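You operate a simulated robot arm through the tools that you are given. There is no shell and no other tool. Be economical: measure what you need, move in short steps, check, and stop when the job is done.

Carry out the task below with a simulated robot arm. There is one attempt and no reset: what you move stays moved.

TASK
Hang the three damp towels over the airer's bars, a free bar between them, till they dry.
Fine: the dry grey towel moves to the airer's low rail.

It is judged by the outcome, as a careful person would: the job done as asked, and still so three seconds after it is handed in. It fails if anything else is knocked over, pushed out of place, dropped, spilled or broken. Flat cloth is picked up by pressing the open fingertips on it (5 to 10 N) and closing them slowly along it; thin cloth reads only 2 to 8 mm in the jaws.

THE ROBOT
A 6-joint arm with a two-finger parallel gripper, fixed in place. Base frame: the origin is at the foot of the arm, x ahead of it, y to its left, z up. Readings come in mm, degrees, newtons and seconds.
With the tool pointing down near the work surface it reaches from about 200 to 420 mm from the base axis. Its first joint turns from -115.0 to 115.0 degrees. Payload 4.2 kg.
The tool frame sits at the grasp point between the pads (the TCP): z along the fingers, y along the line on which they close. The tips reach 23 mm beyond it. The gripper opens to 94 mm. The fingers are 38 mm wide and 10 mm thick; the gripper's body (54 by 96 mm) begins 39 mm behind the TCP.
Orientation is told as [roll, pitch, yaw] about the base's x, y, z axes, in that order, counted from this pose: with the fingers straight down and closing along the base's y, the tool's x points along the base's -x, its y along +y and its z along -z.

THE INTERFACE
- The arm moves only by the tool play_rows. Its argument "targets" is a list of rows, each an object of numbers (a shift or turn left out is 0, a gripper value left out holds the last): "dx", "dy", "dz": the shift along the tool's x, y, z in mm; "rx", "ry", "rz": the turn, a rotation vector about the tool's x, y, z in rad; "hand": the gripper command, from -1 (fully open) to 1 (shut), values between in proportion. In form: [{"dx": .., "dy": .., "dz": .., "rx": .., "ry": .., "rz": .., "hand": ..}, ...]. A call has 1 to 8 rows; each row shifts and turns the commanded pose from where the row before left it, along the tool's axes as they then stand. A row lasts 0.2 s, in which the tool goes at most 50 mm and 8.6 degrees; a call with a longer step from one row to the next is refused whole, and so is a gripper value outside its range. A pose out of reach is approached as far as the arm can. The call stops where the force on the tool passes 40 N (or 10 N more than at its start, if that is more) or the arm is blocked; 0.2 s more then pass. The fingers move at their own pace (about 108 mm/s each) and stop on an object; they squeeze with about 30 N. The grip force told is the motor's: it shows also when the fingers shut on nothing. Time passes only in rows, and 0.2 s behind the last, so rows that do not move let the fingers close. The reply holds the time, the measured pose of the TCP, the force on the tool along the base axes, the opening and the grip force, in the units named above and with some noise, with the torque about the TCP (base axes, N m) and any sound that the robot's microphone picked up.
- Cameras (640 x 400 px; columns grow to the right, rows downward): "scene" is fixed at [48.7, 653, 1594.5]; the picture's right is [-0.78, -0.62, 0.00], its down [-0.31, 0.39, -0.87] and it looks along [0.54, -0.68, -0.50] (base axes); focal length 265 px, centre (320, 200). "wrist" rides on the gripper at [86, 16, -74] in the tool frame; the picture's right is [-0.18, 0.98, 0.00], its down [-0.58, -0.11, -0.81] and it looks along [-0.79, -0.15, 0.59] (tool axes); focal length 243 px, centre (320, 200). There is no depth. A picture from a camera that has moved, and an enlarged one, comes with that camera's place and axes in the base frame and with its lens.
- capture(camera): a new picture of that camera. It takes no simulated time.
- raise_lower(by): slides the trunk up (or, below 0, down) by that many mm; the arm rides with it, the base frame stays. It gives what a move gives, with no picture.
- close_up(camera, box): a new picture of the part [left, top, right, bottom] of that camera's present view, enlarged. It takes no simulated time.
- close_job(): hands the job in; it is judged then, once.

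Work in short steps. Places have to be worked out from the pictures, the camera data and where the tool is seen: move nearer, look again, correct. Check each grasp and each placing, and mend what went wrong. You have 120 turns and 76 pictures in all, those below and enlarged ones among them. Open the gripper and draw the arm clear of the work before you hand the job in, unless the task says otherwise; then end with one line.

The tools are called after "Call:" as a command line: name --argument value ..., lists and objects as JSON in quotes. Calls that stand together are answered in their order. play_rows: Moves the arm, as the interface text tells. Its arguments: {"type":"object","properties":{"targets":{"type":"array"}},"required":["targets"]} The other tools are called the same way: raise_lower (by) slides the trunk up or down; capture (camera) takes a picture; close_up (camera, box) takes an enlarged picture of a part of a camera's view; close_job () hands the job in.

At the start:

```text
clock: 0.0
tool_pos: [572.4, -191.8, 1367.1]
orientation: [0.0, 0.1, 0.0]
force: [-0.2, 0.3, 0.1]
wrist_torque: [-0.02, -0.02, 0.01]
finger_gap: 94.1
grip_force: 0.0
trunk travel left (down, up): [-925.0, 65.0]
```

scene: 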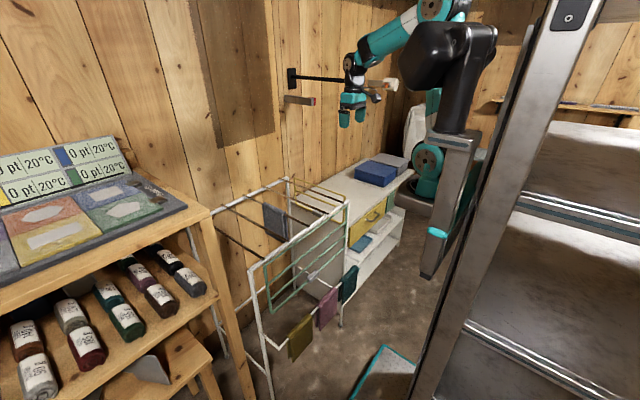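
wrist: 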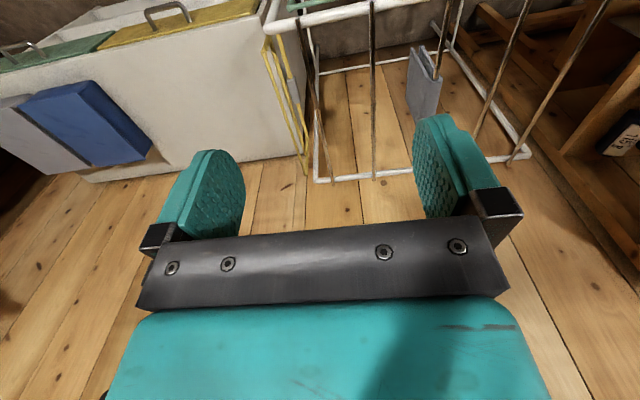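

I start by looking at the airer and the towels in enlarged views.

Call:
close_up --camera "scene" --box '[190, 160, 430, 310]'

Call:
close_up --camera "scene" --box '[230, 250, 390, 400]'

Call:
close_up --camera "wrist" --box '[250, 0, 640, 244]'

```text
2.67 times, centred on (310, 235) of scene
camera zoom: at [48.7, 653.0, 1594.5], right [-0.78, -0.62, 0.0], down [-0.31, 0.39, -0.87], along [0.54, -0.68, -0.5], focal length 706 px, centre (347, 107)
```

zoom: 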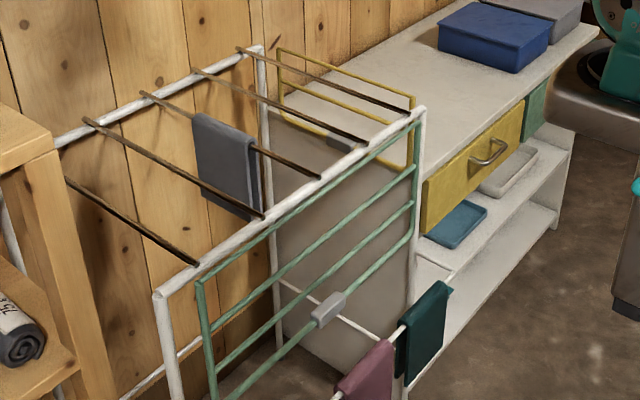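

```text
2.67 times, centred on (310, 325) of scene
camera zoom: at [48.7, 653.0, 1594.5], right [-0.78, -0.62, 0.0], down [-0.31, 0.39, -0.87], along [0.54, -0.68, -0.5], focal length 706 px, centre (347, -133)
```

zoom: 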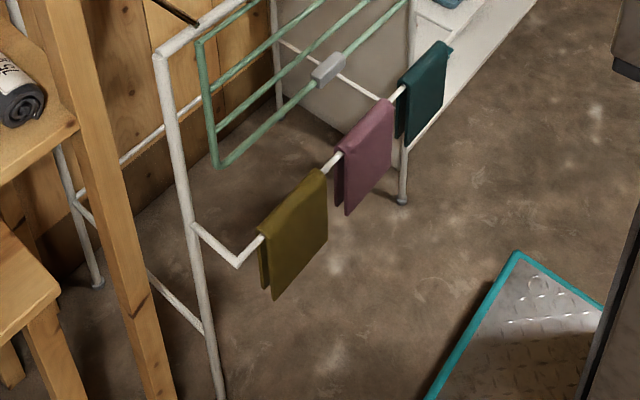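

```text
1.64 times, centred on (445, 122) of wrist
camera zoom: at [485.8, -176.7, 1442.3], right [0.18, 0.98, 0.0], down [0.58, -0.11, 0.81], along [0.79, -0.15, -0.59], focal length 398 px, centre (115, 328)
```

zoom: 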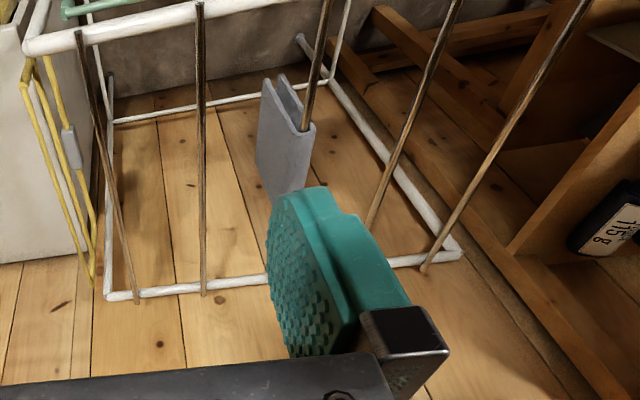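

The scene shows five top bars (front ends near x≈615, y≈-235…242 in 119 mm steps, z≈980). The grey towel is on the middle bar, and olive, plum and teal hang on the low rail (x≈525, z≈627). I move nearer the grey towel to see how it hangs.

Call:
play_rows --targets '[{"dy": 32, "dz": 34}, {"dy": 32, "dz": 34}, {"dy": 32, "dz": 34}, {"dy": 32, "dz": 34}, {"dy": 32, "dz": 34}, {"dy": 32, "dz": 34}]'

Call:
capture --camera "wrist"

Call:
capture --camera "scene"

```text
clock: 1.4
tool_pos: [570.6, -2.5, 1165.1]
orientation: [0.0, -0.1, 0.0]
force: [-0.7, -0.6, 0.1]
wrist_torque: [0.04, -0.01, -0.02]
finger_gap: 94.1
grip_force: 0.1
trunk travel left (down, up): [-925.0, 65.0]
```

```text
70 pictures are left
camera wrist: at [485.2, 13.5, 1239.5], right [0.18, 0.98, 0.0], down [0.58, -0.11, 0.81], along [0.79, -0.15, -0.59], focal length 243 px, centre (320, 200)
```

wrist: 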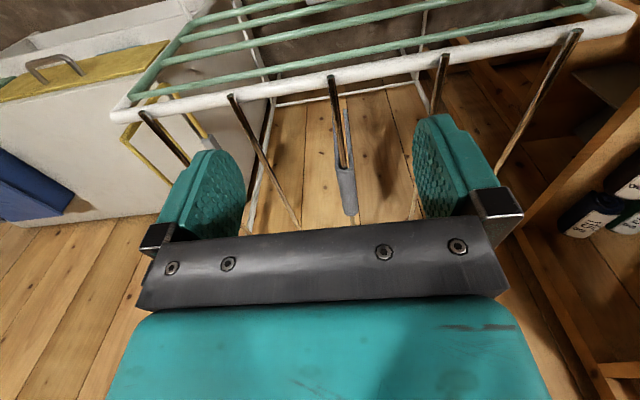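

```text
69 pictures are left
```

scene: 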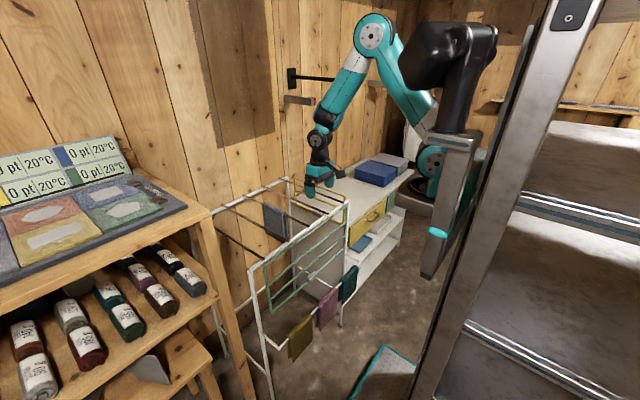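

The tool is now over the front of the airer and the grey towel is in view. I enlarge it.

Call:
close_up --camera "wrist" --box '[270, 60, 430, 240]'

Call:
close_up --camera "scene" --box '[240, 180, 340, 260]'

```text
2.22 times, centred on (350, 150) of wrist
camera zoom: at [485.2, 13.5, 1239.5], right [0.18, 0.98, 0.0], down [0.58, -0.11, 0.81], along [0.79, -0.15, -0.59], focal length 539 px, centre (253, 311)
```

zoom: 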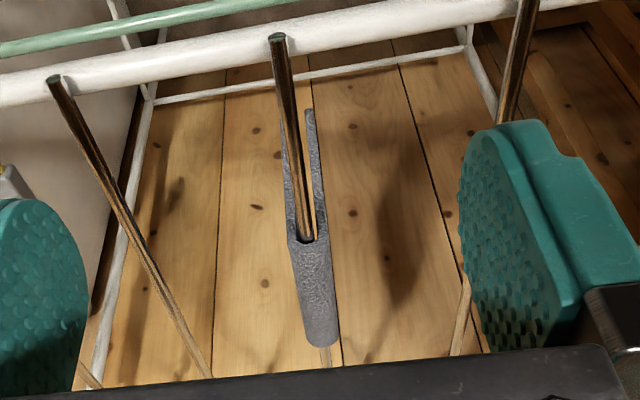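

```text
5.00 times, centred on (290, 220) of scene
camera zoom: at [48.7, 653.0, 1594.5], right [-0.78, -0.62, 0.0], down [-0.31, 0.39, -0.87], along [0.54, -0.68, -0.5], focal length 1325 px, centre (470, 100)
```

zoom: 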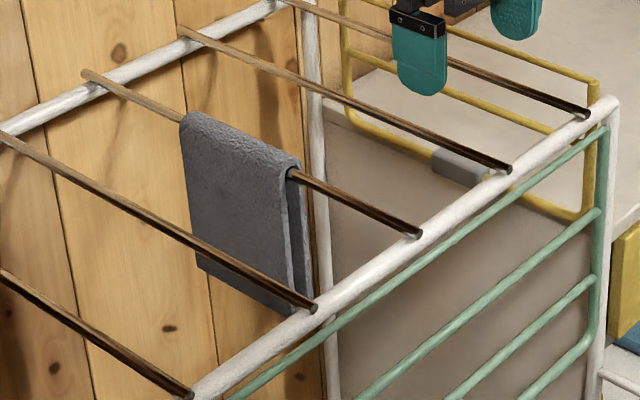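

The towel is a folded cloth about 24 mm across over a ~10 mm bar, open underneath. Before planning the lifts I test how far forward I can reach with the tool vertical.

Call:
play_rows --targets '[{"dx": -45, "dz": 10}, {"dx": -45, "dz": 10}, {"dx": -45, "dz": 10}, {"dx": -45, "dz": 10}, {"dx": -45, "dz": 10}]'

```text
clock: 2.6
tool_pos: [795.6, -1.1, 1115.7]
orientation: [-0.1, 0.0, 0.1]
force: [0.4, -0.3, 0.1]
wrist_torque: [-0.03, -0.05, -0.02]
finger_gap: 94.2
grip_force: 0.0
trunk travel left (down, up): [-925.0, 65.0]
```

Plenty of reach. I draw back in front of the airer, over the low rail near the olive towel.

Call:
play_rows --targets '[{"dx": 44, "dy": 22}, {"dx": 44, "dy": 22}, {"dx": 44, "dy": 22}, {"dx": 44, "dy": 22}, {"dx": 44, "dy": 22}, {"dx": 44, "dy": 22}, {"dx": 44, "dy": 22}, {"dx": 36, "dy": 24}]'

Call:
play_rows --targets '[{"rz": -0.1428}, {"rz": -0.1428}, {"rz": -0.1428}, {"rz": -0.1428}, {"rz": -0.1428}, {"rz": -0.1428}, {"rz": -0.1428}, {"rz": -0.1428}]'

Call:
play_rows --targets '[{"rz": -0.1428}, {"rz": -0.1428}, {"rz": -0.1428}]'

Call:
raise_lower --by -300

Call:
capture --camera "wrist"

Call:
capture --camera "scene"

```text
clock: 4.4
tool_pos: [452.9, 177.1, 1114.2]
orientation: [0.0, 0.0, 0.0]
force: [0.2, -0.9, -0.6]
wrist_torque: [0.02, 0.01, 0.01]
finger_gap: 94.0
grip_force: 0.2
trunk travel left (down, up): [-925.0, 65.0]
```

```text
clock: 6.2
tool_pos: [452.9, 176.4, 1114.0]
orientation: [0.0, 0.0, 65.6]
force: [0.3, 0.9, 0.4]
wrist_torque: [-0.01, -0.01, 0.01]
finger_gap: 93.9
grip_force: 0.0
trunk travel left (down, up): [-925.0, 65.0]
```

```text
clock: 7.0
tool_pos: [451.8, 178.0, 1113.1]
orientation: [-0.1, 0.0, 90.1]
force: [-0.4, 0.2, 0.4]
wrist_torque: [0.03, -0.01, -0.02]
finger_gap: 94.0
grip_force: 0.0
trunk travel left (down, up): [-925.0, 65.0]
```

```text
clock: 10.0
tool_pos: [452.7, 178.1, 813.6]
orientation: [0.1, 0.0, 90.0]
force: [0.6, 0.0, 0.0]
wrist_torque: [0.01, 0.01, 0.02]
finger_gap: 94.0
grip_force: 0.0
trunk travel left (down, up): [-625.0, 365.0]
```

```text
66 pictures are left
camera wrist: at [436.8, 90.6, 888.7], right [-0.98, 0.18, 0.0], down [0.11, 0.58, 0.81], along [0.15, 0.79, -0.59], focal length 243 px, centre (320, 200)
```

wrist: 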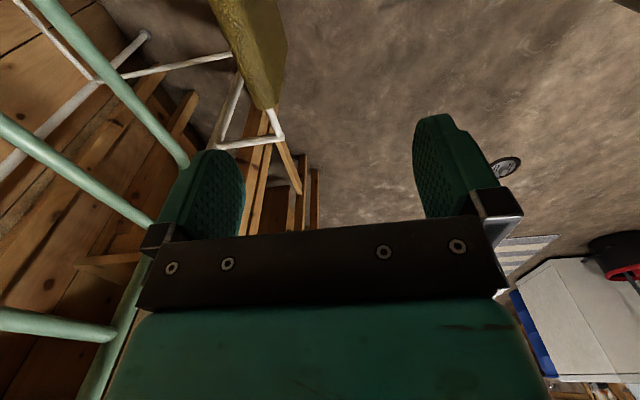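

```text
65 pictures are left
```

scene: 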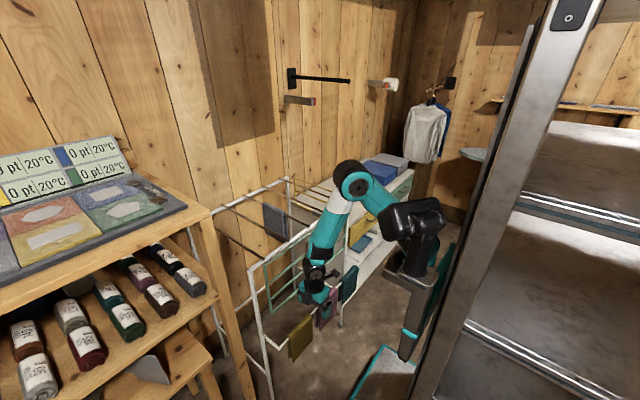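

The low rail triangulates to about x≈528, z≈620. I tilt the tool 12° so the wrist leans away from the folded green wing, narrow the opening to 60 mm, and come in above the olive towel.

Call:
play_rows --targets '[{"rx": 0.105, "hand": -0.277}, {"rx": 0.105}, {"dy": -19.7, "dz": 26}, {"dy": -19.7, "dz": 26}, {"dy": -19.7, "dz": 26}]'

Call:
capture --camera "wrist"

Call:
close_up --camera "scene" --box '[250, 250, 370, 370]'

```text
clock: 11.2
tool_pos: [527.6, 176.9, 747.2]
orientation: [-12.1, 0.0, 90.0]
force: [-0.1, 0.4, -0.2]
wrist_torque: [0.0, -0.07, 0.01]
finger_gap: 60.2
grip_force: 0.0
trunk travel left (down, up): [-625.0, 365.0]
```

```text
64 pictures are left
camera wrist: at [497.3, 91.2, 817.8], right [-0.96, 0.18, -0.21], down [-0.06, 0.58, 0.81], along [0.27, 0.79, -0.55], focal length 243 px, centre (320, 200)
```

wrist: 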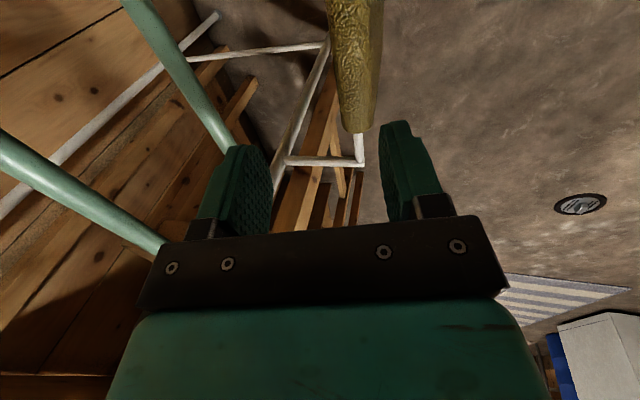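

```text
3.33 times, centred on (310, 310) of scene
camera zoom: at [48.7, 653.0, 1594.5], right [-0.78, -0.62, 0.0], down [-0.31, 0.39, -0.87], along [0.54, -0.68, -0.5], focal length 883 px, centre (353, -167)
```

zoom: 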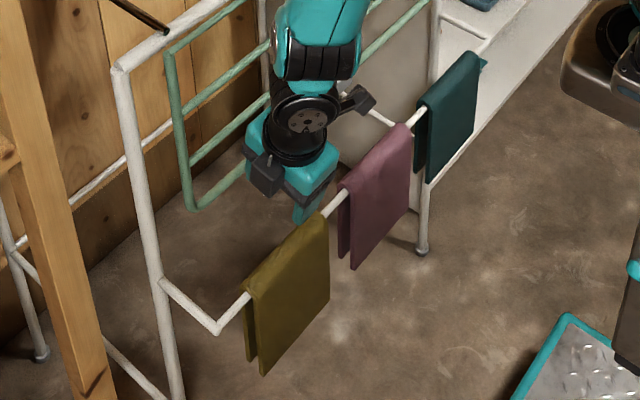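

Rail estimate refined to x≈531, towel top z≈622. I lower astride the olive towel so the tips sit about 12 mm below its top, then check.

Call:
play_rows --targets '[{"dy": 5.4, "dz": 28.7}, {"dy": 5.4, "dz": 28.7}, {"dy": 5.3, "dz": 28.7}, {"dy": 5.3, "dz": 28.7}]'

Call:
capture --camera "wrist"

Call:
close_up --camera "scene" --box '[250, 250, 370, 370]'

```text
clock: 12.2
tool_pos: [529.2, 177.1, 631.3]
orientation: [-12.0, 0.0, 90.0]
force: [-0.5, 0.5, 0.3]
wrist_torque: [-0.01, 0.03, 0.03]
finger_gap: 60.0
grip_force: 0.2
trunk travel left (down, up): [-625.0, 365.0]
```

```text
62 pictures are left
camera wrist: at [499.3, 90.3, 701.8], right [-0.96, 0.18, -0.21], down [-0.06, 0.58, 0.81], along [0.27, 0.79, -0.55], focal length 243 px, centre (320, 200)
```

wrist: 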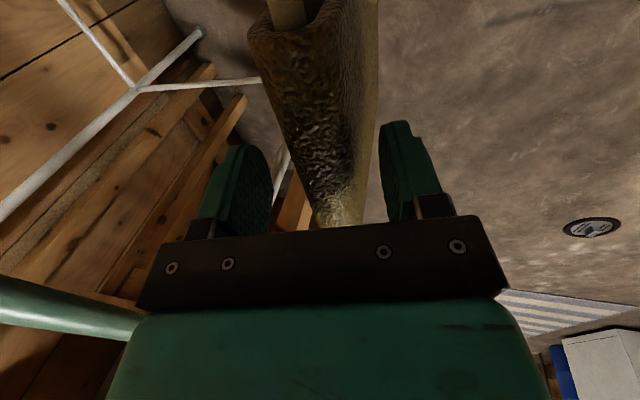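

```text
3.33 times, centred on (310, 310) of scene
camera zoom: at [48.7, 653.0, 1594.5], right [-0.78, -0.62, 0.0], down [-0.31, 0.39, -0.87], along [0.54, -0.68, -0.5], focal length 883 px, centre (353, -167)
```

zoom: 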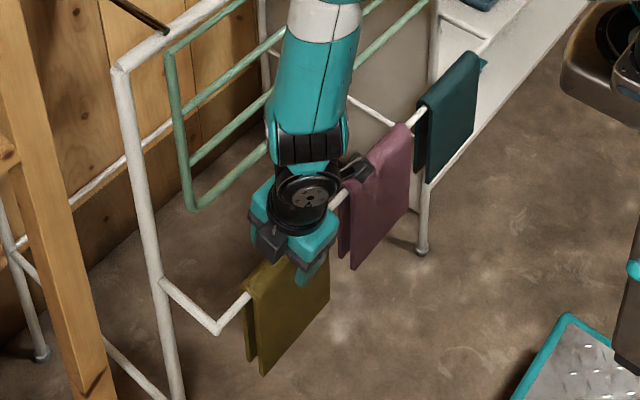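

The fingers straddle the towel, centred. I close in steps and read the opening.

Call:
play_rows --targets '[{"hand": 0.0}, {"hand": 0.25}, {"hand": 0.45}, {"hand": 0.6}, {"hand": 0.75}, {"hand": 0.9}, {"hand": 1.0}, {"hand": 1.0}]'

```text
clock: 14.0
tool_pos: [529.2, 177.4, 633.0]
orientation: [-12.0, 0.0, 90.0]
force: [-11.5, 0.0, -3.5]
wrist_torque: [-0.09, 0.12, 0.03]
finger_gap: 30.4
grip_force: 29.7
trunk travel left (down, up): [-625.0, 365.0]
```

The jaws stopped at 30 mm on cloth plus rail, with the tool pushed slightly toward -x. I try a gentle 15 mm lift and watch the force.

Call:
play_rows --targets '[{"dy": 1.5, "dz": -3}, {"dy": -0.6, "dz": -3}, {"dy": -0.6, "dz": -3}, {"dy": -0.6, "dz": -3}, {"dy": -0.6, "dz": -3}]'

Call:
close_up --camera "wrist" --box '[180, 0, 460, 240]'

Call:
close_up --camera "scene" --box '[250, 250, 370, 370]'

```text
clock: 15.2
tool_pos: [527.4, 176.9, 647.9]
orientation: [-12.0, 0.1, 90.0]
force: [-4.5, 0.5, -3.8]
wrist_torque: [-0.07, 0.09, 0.12]
finger_gap: 30.5
grip_force: 30.4
trunk travel left (down, up): [-625.0, 365.0]
```

```text
1.67 times, centred on (320, 120) of wrist
camera zoom: at [496.7, 90.4, 717.7], right [-0.96, 0.18, -0.2], down [-0.06, 0.58, 0.81], along [0.27, 0.79, -0.55], focal length 404 px, centre (320, 333)
```

zoom: 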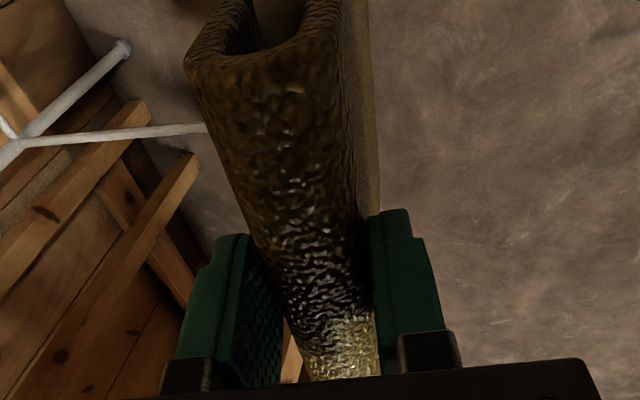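

```text
3.33 times, centred on (310, 310) of scene
camera zoom: at [48.7, 653.0, 1594.5], right [-0.78, -0.62, 0.0], down [-0.31, 0.39, -0.87], along [0.54, -0.68, -0.5], focal length 883 px, centre (353, -167)
```

zoom: 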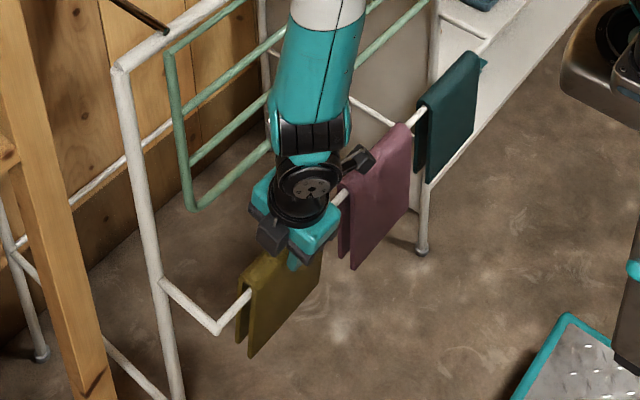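

The towel holds its U shape and came up with the jaws (30 mm wide, about 4 N). I lift it straight up with the trunk.

Call:
raise_lower --by 200

Call:
close_up --camera "scene" --box '[230, 180, 390, 370]'

```text
clock: 17.4
tool_pos: [527.3, 177.6, 847.6]
orientation: [-11.9, -0.1, 90.0]
force: [-0.7, 0.3, -1.7]
wrist_torque: [0.02, 0.02, 0.02]
finger_gap: 31.2
grip_force: 29.9
trunk travel left (down, up): [-825.0, 165.0]
```

```text
2.11 times, centred on (310, 275) of scene
camera zoom: at [48.7, 653.0, 1594.5], right [-0.78, -0.62, 0.0], down [-0.31, 0.39, -0.87], along [0.54, -0.68, -0.5], focal length 558 px, centre (341, 42)
```

zoom: 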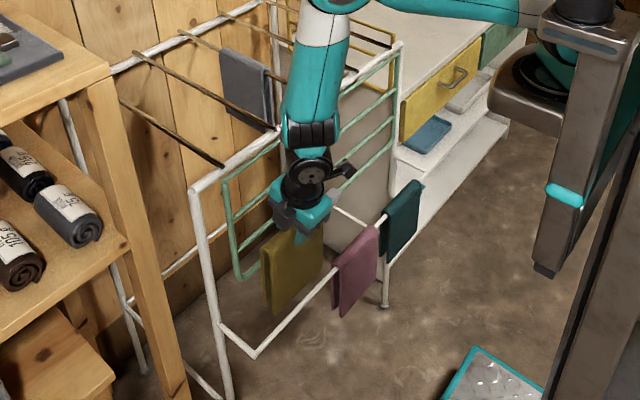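

The olive towel is free and hangs from the jaws. I go up further with trunk and arm until its hem clears the top bars.

Call:
raise_lower --by 150

Call:
play_rows --targets '[{"dy": -5.2, "dz": -24.5}, {"dy": -5.2, "dz": -24.5}, {"dy": -5.2, "dz": -24.5}, {"dy": -5.2, "dz": -24.5}, {"dy": -5.2, "dz": -24.5}, {"dy": -5.2, "dz": -24.5}, {"dy": -5.2, "dz": -24.5}, {"dy": -5.2, "dz": -24.5}]'

Call:
play_rows --targets '[{"rx": -0.105}, {"rx": -0.105}, {"rz": 0.1428}, {"rz": 0.1428}, {"rz": 0.1428}, {"rz": 0.1428}, {"rz": 0.1428}, {"rz": 0.1428}]'

Call:
play_rows --targets '[{"rz": 0.1428}, {"rz": 0.1428}, {"rz": 0.1428}, {"rz": 0.1428}, {"rz": 0.1428}]'

Call:
capture --camera "wrist"

Call:
close_up --camera "scene" --box '[180, 110, 400, 310]'

```text
clock: 19.1
tool_pos: [527.3, 176.4, 998.4]
orientation: [-12.0, 0.1, 90.0]
force: [0.3, 0.8, -1.9]
wrist_torque: [-0.01, 0.0, 0.03]
finger_gap: 30.7
grip_force: 30.7
trunk travel left (down, up): [-975.0, 15.0]
```

```text
clock: 20.9
tool_pos: [527.4, 178.8, 1197.0]
orientation: [-12.0, 0.0, 90.1]
force: [0.4, -0.4, -2.1]
wrist_torque: [-0.02, 0.01, 0.0]
finger_gap: 30.4
grip_force: 30.3
trunk travel left (down, up): [-975.0, 15.0]
```

```text
clock: 22.7
tool_pos: [527.5, 176.8, 1198.2]
orientation: [0.0, -0.1, 40.7]
force: [-0.3, -0.4, -2.0]
wrist_torque: [0.03, -0.01, 0.01]
finger_gap: 29.9
grip_force: 30.1
trunk travel left (down, up): [-975.0, 15.0]
```

```text
clock: 23.9
tool_pos: [527.1, 176.1, 1196.8]
orientation: [0.0, 0.0, -0.2]
force: [-0.1, -0.1, -2.0]
wrist_torque: [-0.01, 0.01, 0.0]
finger_gap: 30.1
grip_force: 30.0
trunk travel left (down, up): [-975.0, 15.0]
```

```text
57 pictures are left
camera wrist: at [441.7, 192.9, 1272.9], right [0.19, 0.98, 0.0], down [0.58, -0.11, 0.81], along [0.79, -0.15, -0.59], focal length 243 px, centre (320, 200)
```

wrist: 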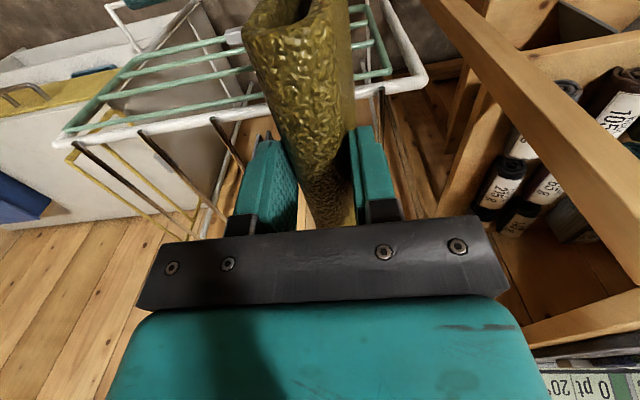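

```text
2.00 times, centred on (290, 210) of scene
camera zoom: at [48.7, 653.0, 1594.5], right [-0.78, -0.62, 0.0], down [-0.31, 0.39, -0.87], along [0.54, -0.68, -0.5], focal length 530 px, centre (380, 180)
```

zoom: 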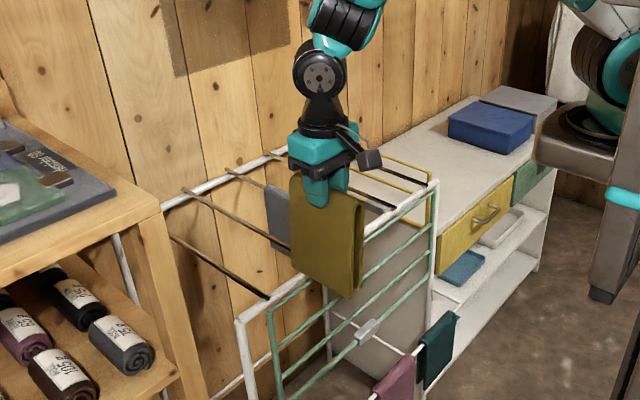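

Olive now lies along the bars. The fifth bar is near y≈239 at x≈740, so I move over it with the hem still clear and look.

Call:
play_rows --targets '[{"dx": -42.6, "dy": 12.4}, {"dx": -42.6, "dy": 12.4}, {"dx": -42.6, "dy": 12.4}, {"dx": -42.6, "dy": 12.4}, {"dx": -42.6, "dy": 12.4}, {"dz": 15}, {"dz": 15}]'

Call:
capture --camera "wrist"

Call:
close_up --camera "scene" --box '[180, 130, 360, 300]'

```text
clock: 25.5
tool_pos: [740.7, 238.7, 1167.0]
orientation: [0.0, 0.1, -0.1]
force: [-0.9, 0.7, -0.9]
wrist_torque: [-0.03, 0.0, 0.02]
finger_gap: 29.9
grip_force: 30.0
trunk travel left (down, up): [-975.0, 15.0]
```

```text
55 pictures are left
camera wrist: at [654.4, 255.2, 1242.1], right [0.18, 0.98, 0.0], down [0.58, -0.11, 0.81], along [0.79, -0.15, -0.59], focal length 243 px, centre (320, 200)
```

wrist: 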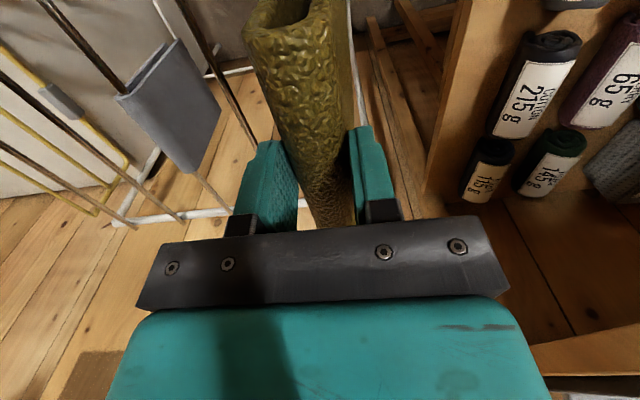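

```text
2.35 times, centred on (270, 215) of scene
camera zoom: at [48.7, 653.0, 1594.5], right [-0.78, -0.62, 0.0], down [-0.31, 0.39, -0.87], along [0.54, -0.68, -0.5], focal length 623 px, centre (438, 165)
```

zoom: 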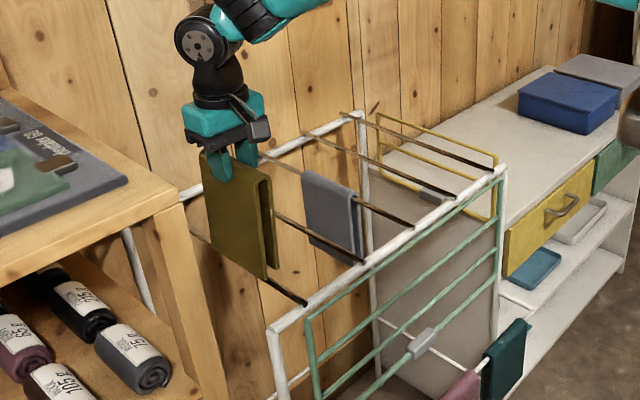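

Bars 2–4 in this view sit at y≈-107, 13 and 125, so bar 5 should be at y≈241. I shift 2.5 mm, lower until the hem is just at the bar, and check from the scene camera.

Call:
play_rows --targets '[{"dy": 2.5, "dz": 8}, {"dz": 8}, {"dz": 8}, {"dz": 6}]'

Call:
close_up --camera "scene" --box '[220, 195, 300, 245]'

```text
clock: 26.5
tool_pos: [738.8, 240.8, 1140.4]
orientation: [0.1, 0.0, 0.0]
force: [-2.5, -0.2, 8.3]
wrist_torque: [-0.1, 0.46, -0.06]
finger_gap: 29.8
grip_force: 30.3
trunk travel left (down, up): [-975.0, 15.0]
```

```text
8.00 times, centred on (260, 220) of scene
camera zoom: at [48.7, 653.0, 1594.5], right [-0.78, -0.62, 0.0], down [-0.31, 0.39, -0.87], along [0.54, -0.68, -0.5], focal length 2119 px, centre (800, 40)
```

zoom: 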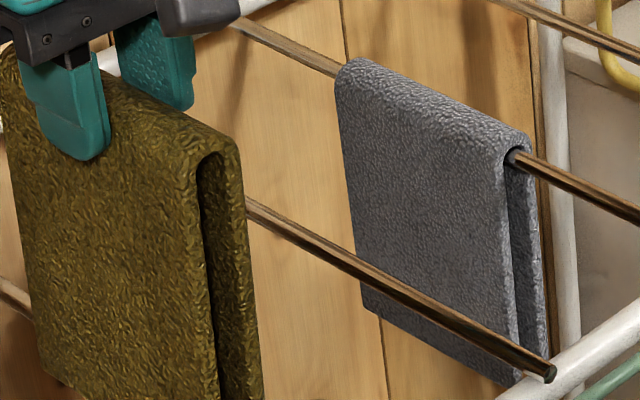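

There's an 8 N upward force: the hem touches something at this height. I look at the hem's near end.

Call:
close_up --camera "scene" --box '[210, 215, 290, 265]'

Call:
capture --camera "wrist"

```text
8.00 times, centred on (250, 240) of scene
camera zoom: at [48.7, 653.0, 1594.5], right [-0.78, -0.62, 0.0], down [-0.31, 0.39, -0.87], along [0.54, -0.68, -0.5], focal length 2119 px, centre (880, -120)
```

zoom: 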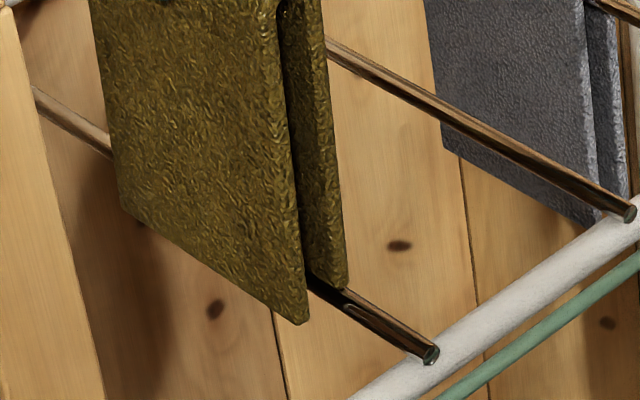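

```text
51 pictures are left
camera wrist: at [653.5, 257.8, 1214.9], right [0.18, 0.98, 0.0], down [0.58, -0.11, 0.81], along [0.79, -0.15, -0.59], focal length 243 px, centre (320, 200)
```

wrist: 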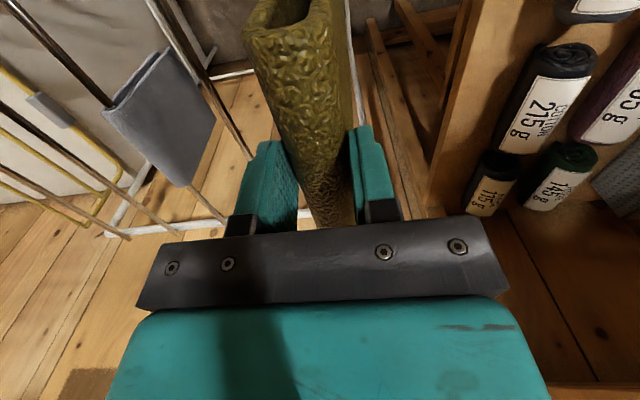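

The bar lies under the -y leaf's hem, so the towel is a few mm too far to +y. I lift 14 mm, shift 6 mm to -y, and look again.

Call:
play_rows --targets '[{"dz": -7}, {"dz": -7}, {"dy": -6}, {}]'

Call:
close_up --camera "scene" --box '[228, 225, 276, 255]'

```text
clock: 27.5
tool_pos: [739.4, 235.7, 1152.9]
orientation: [0.1, 0.0, 0.0]
force: [0.7, 0.3, -1.0]
wrist_torque: [-0.04, 0.01, 0.01]
finger_gap: 29.6
grip_force: 30.1
trunk travel left (down, up): [-975.0, 15.0]
```

```text
13.33 times, centred on (252, 240) of scene
camera zoom: at [48.7, 653.0, 1594.5], right [-0.78, -0.62, 0.0], down [-0.31, 0.39, -0.87], along [0.54, -0.68, -0.5], focal length 3532 px, centre (1227, -333)
```

zoom: 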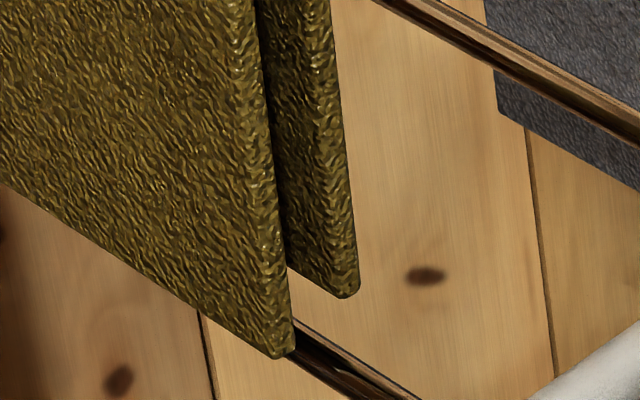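

The -y hem is about 6 mm higher than the +y hem, with a gap of about 16 mm, and the bar seems to be at y≈229–231. I shift 5 mm more and lower until the +y hem is just beside the bar.

Call:
play_rows --targets '[{"dy": -5}, {"dz": 5}, {"dz": 4}, {}]'

Call:
close_up --camera "scene" --box '[228, 225, 276, 255]'

```text
clock: 28.5
tool_pos: [740.8, 231.2, 1142.9]
orientation: [0.1, 0.0, 0.0]
force: [0.1, 2.3, 1.5]
wrist_torque: [0.42, -0.03, 0.05]
finger_gap: 29.4
grip_force: 29.8
trunk travel left (down, up): [-975.0, 15.0]
```

```text
13.33 times, centred on (252, 240) of scene
camera zoom: at [48.7, 653.0, 1594.5], right [-0.78, -0.62, 0.0], down [-0.31, 0.39, -0.87], along [0.54, -0.68, -0.5], focal length 3532 px, centre (1227, -333)
```

zoom: 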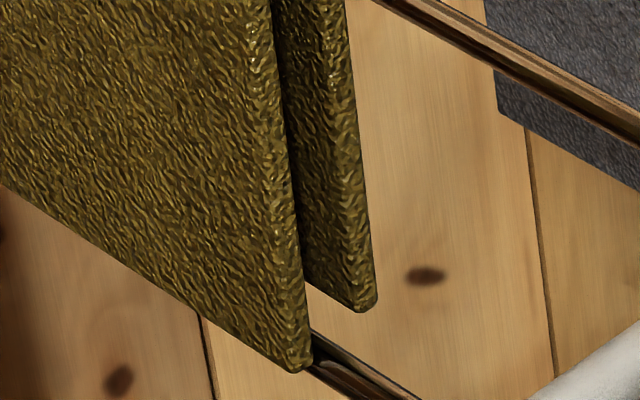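

The sideways +2.3 N says the bar now touches the inner face of the +y leaf, so bar y≈234 and it's inside the fold. I centre by +2.5 mm and lower slowly.

Call:
play_rows --targets '[{"dy": 2.5}, {"dz": 4}, {"dz": 4}, {"dz": 4}, {"dz": 4}, {"dz": 4}]'

Call:
close_up --camera "scene" --box '[228, 225, 276, 255]'

```text
clock: 29.9
tool_pos: [740.3, 234.4, 1123.0]
orientation: [0.0, 0.0, 0.0]
force: [0.4, 2.4, -0.6]
wrist_torque: [0.38, 0.06, -0.15]
finger_gap: 29.4
grip_force: 29.8
trunk travel left (down, up): [-975.0, 15.0]
```

```text
13.33 times, centred on (252, 240) of scene
camera zoom: at [48.7, 653.0, 1594.5], right [-0.78, -0.62, 0.0], down [-0.31, 0.39, -0.87], along [0.54, -0.68, -0.5], focal length 3532 px, centre (1227, -333)
```

zoom: 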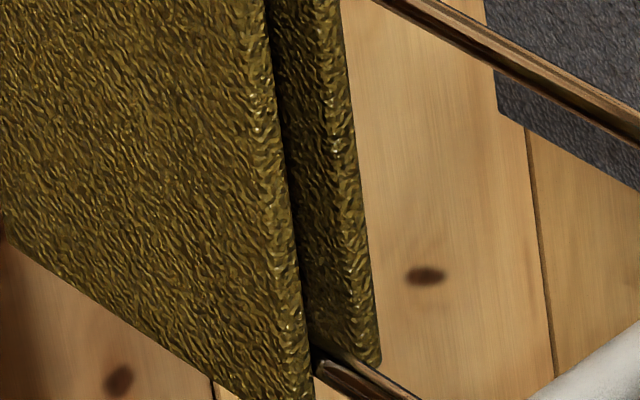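

The bar now enters between the two leaves. I continue down with a small +y correction.

Call:
play_rows --targets '[{"dy": 2, "dz": 5}, {"dz": 6}, {"dz": 6}, {"dz": 6}, {"dz": 6}, {"dz": 6}]'

Call:
close_up --camera "scene" --box '[220, 205, 292, 250]'

```text
clock: 31.3
tool_pos: [741.1, 234.8, 1087.3]
orientation: [0.1, 0.0, 0.0]
force: [0.4, -0.1, -1.3]
wrist_torque: [0.04, -0.01, -0.01]
finger_gap: 30.0
grip_force: 30.4
trunk travel left (down, up): [-975.0, 15.0]
```

```text
8.89 times, centred on (256, 228) of scene
camera zoom: at [48.7, 653.0, 1594.5], right [-0.78, -0.62, 0.0], down [-0.31, 0.39, -0.87], along [0.54, -0.68, -0.5], focal length 2355 px, centre (889, -44)
```

zoom: 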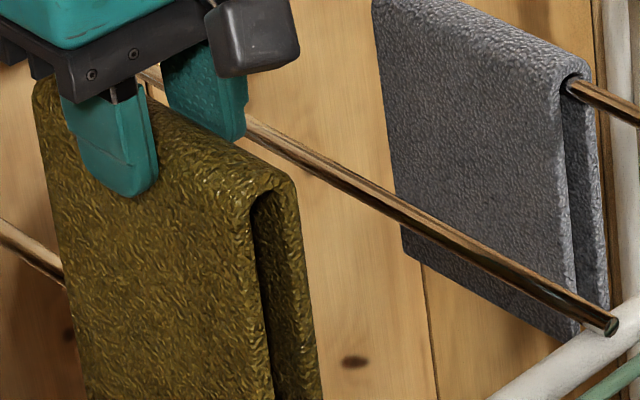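

Forces are free. I continue down towards seating near TCP z≈1000.

Call:
play_rows --targets '[{"dz": 10}, {"dz": 10}, {"dz": 10}, {"dz": 10}, {"dz": 10}, {"dz": 10}, {"dz": 10}]'

Call:
close_up --camera "scene" --box '[212, 205, 292, 255]'

```text
clock: 32.9
tool_pos: [740.2, 236.6, 1020.5]
orientation: [0.1, 0.0, 0.1]
force: [-1.5, 14.1, 3.7]
wrist_torque: [0.73, 0.16, -0.49]
finger_gap: 29.6
grip_force: 30.0
trunk travel left (down, up): [-975.0, 15.0]
```

```text
8.00 times, centred on (252, 230) of scene
camera zoom: at [48.7, 653.0, 1594.5], right [-0.78, -0.62, 0.0], down [-0.31, 0.39, -0.87], along [0.54, -0.68, -0.5], focal length 2119 px, centre (864, -40)
```

zoom: 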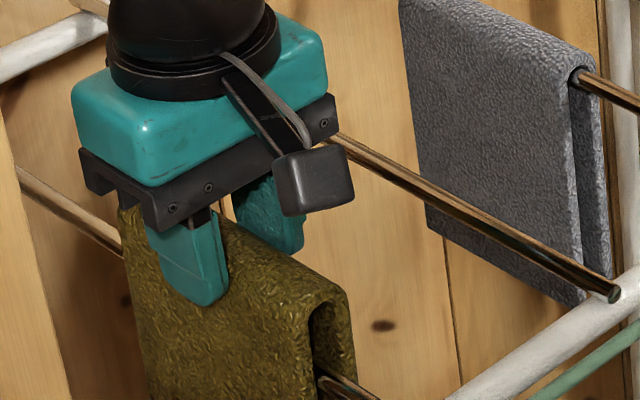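

The bar is pressing the +y leaf at its near end, so the bars run about 1.3° askew. I shift +3 mm and turn slightly to match.

Call:
play_rows --targets '[{"dy": 3}, {"rz": 0.024}, {}]'

```text
clock: 33.7
tool_pos: [739.9, 238.4, 1017.9]
orientation: [0.0, 0.1, -1.3]
force: [2.1, 11.9, -4.5]
wrist_torque: [0.5, 0.15, 0.76]
finger_gap: 29.3
grip_force: 30.1
trunk travel left (down, up): [-975.0, 15.0]
```

Call:
play_rows --targets '[{"dy": 3}, {"rz": -0.012}, {}]'

Call:
close_up --camera "scene" --box '[212, 225, 292, 275]'

```text
clock: 34.5
tool_pos: [739.7, 240.2, 1018.6]
orientation: [0.0, 0.0, -0.7]
force: [-0.2, 0.1, -1.2]
wrist_torque: [0.01, 0.06, 0.0]
finger_gap: 29.6
grip_force: 30.4
trunk travel left (down, up): [-975.0, 15.0]
```

```text
8.00 times, centred on (252, 250) of scene
camera zoom: at [48.7, 653.0, 1594.5], right [-0.78, -0.62, 0.0], down [-0.31, 0.39, -0.87], along [0.54, -0.68, -0.5], focal length 2119 px, centre (864, -200)
```

zoom: 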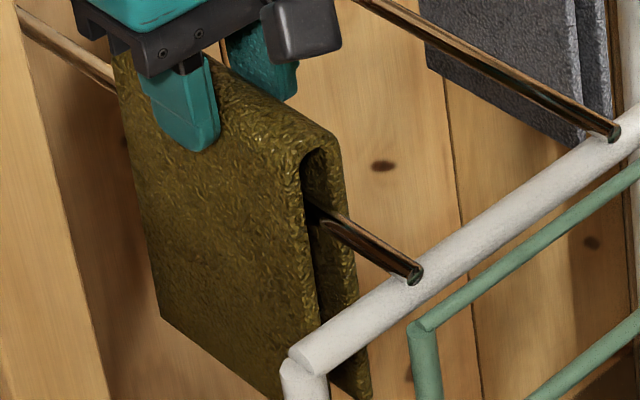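

The bar is inside the fold and the forces are free at y=240. I lower slowly until the fold rests on the bar.

Call:
play_rows --targets '[{"dz": 5}, {"dz": 5}, {"dz": 4}, {"dz": 3}, {}]'

```text
clock: 35.7
tool_pos: [739.5, 239.3, 1000.9]
orientation: [0.1, 0.1, -0.6]
force: [-0.3, -0.6, -1.6]
wrist_torque: [-0.02, -0.02, -0.04]
finger_gap: 29.6
grip_force: 30.0
trunk travel left (down, up): [-975.0, 15.0]
```

Call:
play_rows --targets '[{"dz": 3}, {"dz": 2}, {"dz": 2}, {"dz": 2}, {}]'

Call:
close_up --camera "scene" --box '[212, 225, 292, 275]'

```text
clock: 36.9
tool_pos: [738.9, 240.9, 991.7]
orientation: [0.0, 0.0, -0.7]
force: [0.9, -0.5, -1.8]
wrist_torque: [0.02, -0.01, 0.02]
finger_gap: 29.6
grip_force: 29.8
trunk travel left (down, up): [-975.0, 15.0]
```

```text
8.00 times, centred on (252, 250) of scene
camera zoom: at [48.7, 653.0, 1594.5], right [-0.78, -0.62, 0.0], down [-0.31, 0.39, -0.87], along [0.54, -0.68, -0.5], focal length 2119 px, centre (864, -200)
```

zoom: 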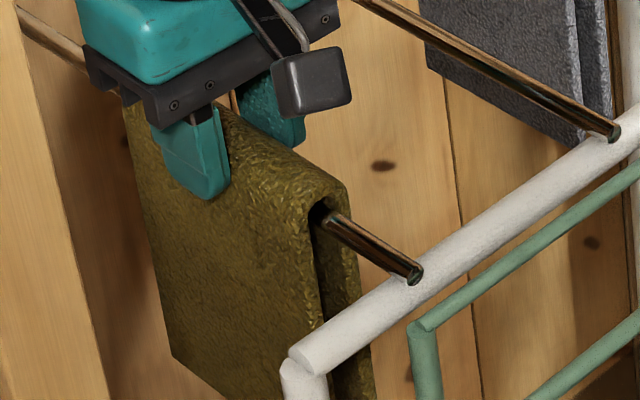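

Almost seated; a few millimetres more.

Call:
play_rows --targets '[{"dz": 1.5}, {"dz": 1.5}, {"dz": 1.5}, {"dz": 1.5}, {}]'

```text
clock: 38.1
tool_pos: [739.4, 241.2, 986.0]
orientation: [0.1, 0.0, -0.7]
force: [0.8, -0.2, -1.9]
wrist_torque: [0.01, 0.01, 0.0]
finger_gap: 29.7
grip_force: 30.2
trunk travel left (down, up): [-975.0, 15.0]
```

Call:
play_rows --targets '[{"dz": 1.5}, {"dz": 1.5}, {"dz": 1.5}, {}]'

Call:
close_up --camera "scene" --box '[212, 220, 292, 270]'

```text
clock: 39.2
tool_pos: [742.6, 241.2, 986.2]
orientation: [0.2, -0.3, -0.7]
force: [-5.9, -7.5, 19.5]
wrist_torque: [-0.15, 0.61, 0.38]
finger_gap: 29.4
grip_force: 30.1
trunk travel left (down, up): [-975.0, 15.0]
stopped in row 4: the force on the tool passed its limit at 41 N (the readings are from after the stop); the commanded pose is now the measured one
```

```text
8.00 times, centred on (252, 245) of scene
camera zoom: at [48.7, 653.0, 1594.5], right [-0.78, -0.62, 0.0], down [-0.31, 0.39, -0.87], along [0.54, -0.68, -0.5], focal length 2119 px, centre (864, -160)
```

zoom: 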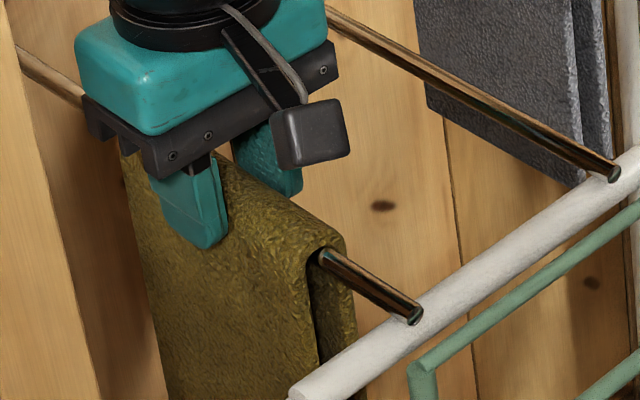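

The fold is seated on the bar. I ease up a touch, open to 60 mm and rise straight up.

Call:
play_rows --targets '[{"dz": -1}, {"hand": 0.2}, {"hand": -0.1}, {"hand": -0.277}, {"dz": -20}, {"dz": -30}, {"dz": -30}, {"dz": -30}]'

Call:
close_up --camera "scene" --box '[202, 195, 312, 275]'

```text
clock: 41.0
tool_pos: [740.1, 240.3, 1094.7]
orientation: [0.1, -0.3, -0.7]
force: [0.8, 0.0, -0.9]
wrist_torque: [-0.01, 0.0, 0.01]
finger_gap: 60.0
grip_force: 0.1
trunk travel left (down, up): [-975.0, 15.0]
```

```text
5.00 times, centred on (257, 235) of scene
camera zoom: at [48.7, 653.0, 1594.5], right [-0.78, -0.62, 0.0], down [-0.31, 0.39, -0.87], along [0.54, -0.68, -0.5], focal length 1325 px, centre (635, 25)
```

zoom: 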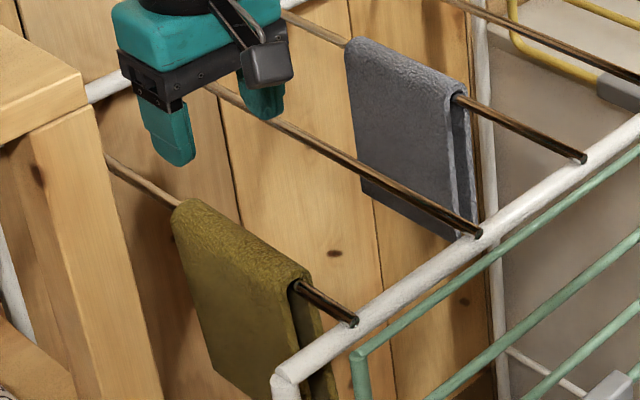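

Olive hangs well on bar 5. Next the grey towel: I move over it on bar 3 (x≈822, y≈7) and look.

Call:
play_rows --targets '[{"dx": -16, "dy": -46.7}, {"dx": -16, "dy": -46.7}, {"dx": -16, "dy": -46.7}, {"dx": -16, "dy": -46.7}, {"dx": -16, "dy": -46.7}, {}]'

Call:
capture --camera "wrist"

Call:
close_up --camera "scene" --box '[225, 165, 345, 250]'

```text
clock: 42.4
tool_pos: [820.8, 8.0, 1094.0]
orientation: [0.3, -0.3, -0.7]
force: [0.9, -0.3, 0.7]
wrist_torque: [0.0, -0.02, 0.0]
finger_gap: 60.0
grip_force: 0.0
trunk travel left (down, up): [-975.0, 15.0]
```

```text
41 pictures are left
camera wrist: at [733.8, 24.8, 1169.0], right [0.2, 0.98, 0.0], down [0.58, -0.12, 0.81], along [0.79, -0.16, -0.59], focal length 243 px, centre (320, 200)
```

wrist: 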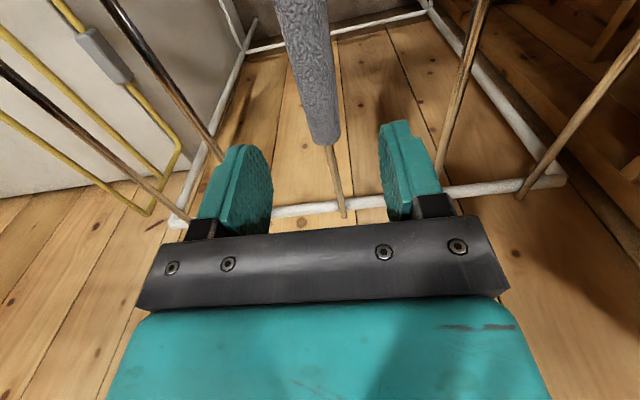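

```text
4.71 times, centred on (285, 208) of scene
camera zoom: at [48.7, 653.0, 1594.5], right [-0.78, -0.62, 0.0], down [-0.31, 0.39, -0.87], along [0.54, -0.68, -0.5], focal length 1247 px, centre (485, 165)
```

zoom: 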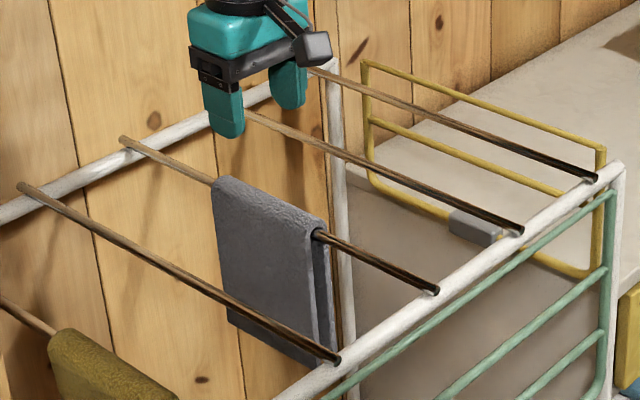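

Grey's ridge is at y≈3 with x centre ≈816. I shift 5 mm and descend astride it to z≈989, then close.

Call:
play_rows --targets '[{"dx": 4, "dy": -5}, {"dz": 20}, {"dz": 20}, {"dz": 20}, {"dz": 20}, {"dz": 15}, {"dz": 10}]'

Call:
close_up --camera "scene" --box '[225, 165, 345, 250]'

```text
clock: 44.0
tool_pos: [815.2, 2.8, 989.0]
orientation: [0.0, -0.2, -0.9]
force: [-0.3, -0.6, -0.5]
wrist_torque: [-0.02, -0.01, 0.02]
finger_gap: 60.0
grip_force: 0.1
trunk travel left (down, up): [-975.0, 15.0]
```

```text
4.71 times, centred on (285, 208) of scene
camera zoom: at [48.7, 653.0, 1594.5], right [-0.78, -0.62, 0.0], down [-0.31, 0.39, -0.87], along [0.54, -0.68, -0.5], focal length 1247 px, centre (485, 165)
```

zoom: 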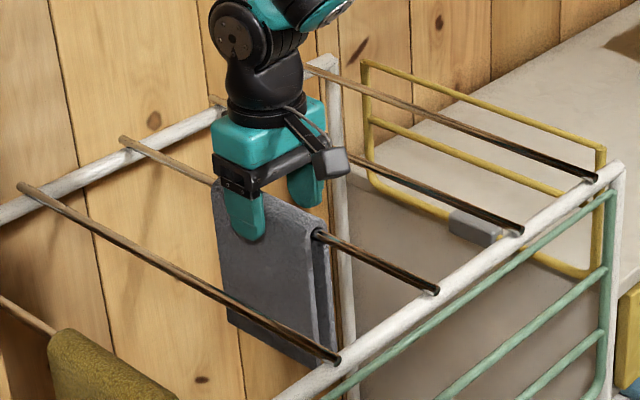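

Well placed; closing in steps.

Call:
play_rows --targets '[{"hand": 0.0}, {"hand": 0.25}, {"hand": 0.45}, {"hand": 0.6}, {"hand": 0.8}, {"hand": 1.0}, {}]'

```text
clock: 45.6
tool_pos: [813.5, 1.8, 988.1]
orientation: [0.1, -0.2, -0.7]
force: [0.7, -5.1, 0.7]
wrist_torque: [-0.1, -0.04, 0.31]
finger_gap: 29.6
grip_force: 29.7
trunk travel left (down, up): [-975.0, 15.0]
```

Held at 29.6 mm. I lift it straight up in growing steps.

Call:
play_rows --targets '[{"dy": -0.8, "dz": -5}, {"dz": -10}, {"dz": -15}, {"dz": -25}, {"dz": -25}, {"dz": -25}, {"dz": -25}, {"dz": -25}]'

Call:
play_rows --targets '[{"dz": -25}, {"dz": -25}, {"dz": -15}]'

Call:
close_up --camera "scene" --box '[200, 110, 380, 250]'

```text
clock: 47.4
tool_pos: [813.8, 2.0, 1144.2]
orientation: [0.0, -0.1, -0.7]
force: [0.1, 0.7, -1.5]
wrist_torque: [-0.02, -0.02, -0.01]
finger_gap: 29.4
grip_force: 30.4
trunk travel left (down, up): [-975.0, 15.0]
```

```text
clock: 48.2
tool_pos: [813.0, 1.3, 1210.1]
orientation: [0.1, -0.2, -0.6]
force: [0.0, -0.2, -0.8]
wrist_torque: [0.01, 0.03, 0.02]
finger_gap: 29.6
grip_force: 30.0
trunk travel left (down, up): [-975.0, 15.0]
```

```text
2.86 times, centred on (290, 180) of scene
camera zoom: at [48.7, 653.0, 1594.5], right [-0.78, -0.62, 0.0], down [-0.31, 0.39, -0.87], along [0.54, -0.68, -0.5], focal length 757 px, centre (406, 257)
```

zoom: 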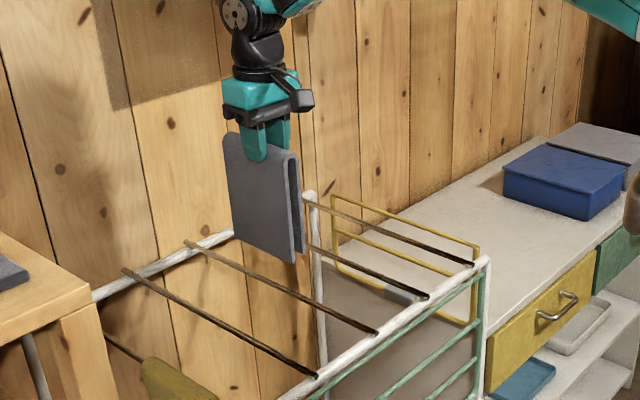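

Grey is up and clear. I carry it back in front, over olive's old place, and turn it a quarter so it lies along the low rail.

Call:
play_rows --targets '[{"dx": 35.6, "dy": 22.9}, {"dx": 35.6, "dy": 22.9}, {"dx": 35.6, "dy": 22.9}, {"dx": 35.6, "dy": 22.9}, {"dx": 35.6, "dy": 22.9}, {"dx": 35.6, "dy": 22.9}, {"dx": 35.6, "dy": 22.9}, {"dx": 35.6, "dy": 22.9}]'

Call:
play_rows --targets '[{"rz": -0.1439}, {"rz": -0.1439}, {"rz": -0.1439}, {"rz": -0.1439}, {"rz": -0.1439}, {"rz": -0.1439}, {"rz": -0.1439}, {"rz": -0.1439}]'

Call:
play_rows --targets '[{"rz": -0.1439}, {"rz": -0.1439}, {"rz": -0.1439}, {}]'

```text
clock: 50.0
tool_pos: [532.1, 184.7, 1204.6]
orientation: [0.1, -0.2, -0.7]
force: [0.2, -0.4, -1.6]
wrist_torque: [0.02, 0.05, 0.01]
finger_gap: 29.4
grip_force: 29.9
trunk travel left (down, up): [-975.0, 15.0]
```

```text
clock: 51.8
tool_pos: [530.6, 186.3, 1208.2]
orientation: [-0.1, -0.2, 65.3]
force: [-0.5, 0.2, -2.0]
wrist_torque: [-0.03, 0.04, 0.01]
finger_gap: 29.3
grip_force: 30.5
trunk travel left (down, up): [-975.0, 15.0]
```

```text
clock: 52.8
tool_pos: [530.7, 187.7, 1208.6]
orientation: [-0.2, -0.1, 90.1]
force: [-0.7, 0.7, -0.8]
wrist_torque: [-0.03, 0.01, 0.0]
finger_gap: 29.3
grip_force: 29.7
trunk travel left (down, up): [-975.0, 15.0]
```

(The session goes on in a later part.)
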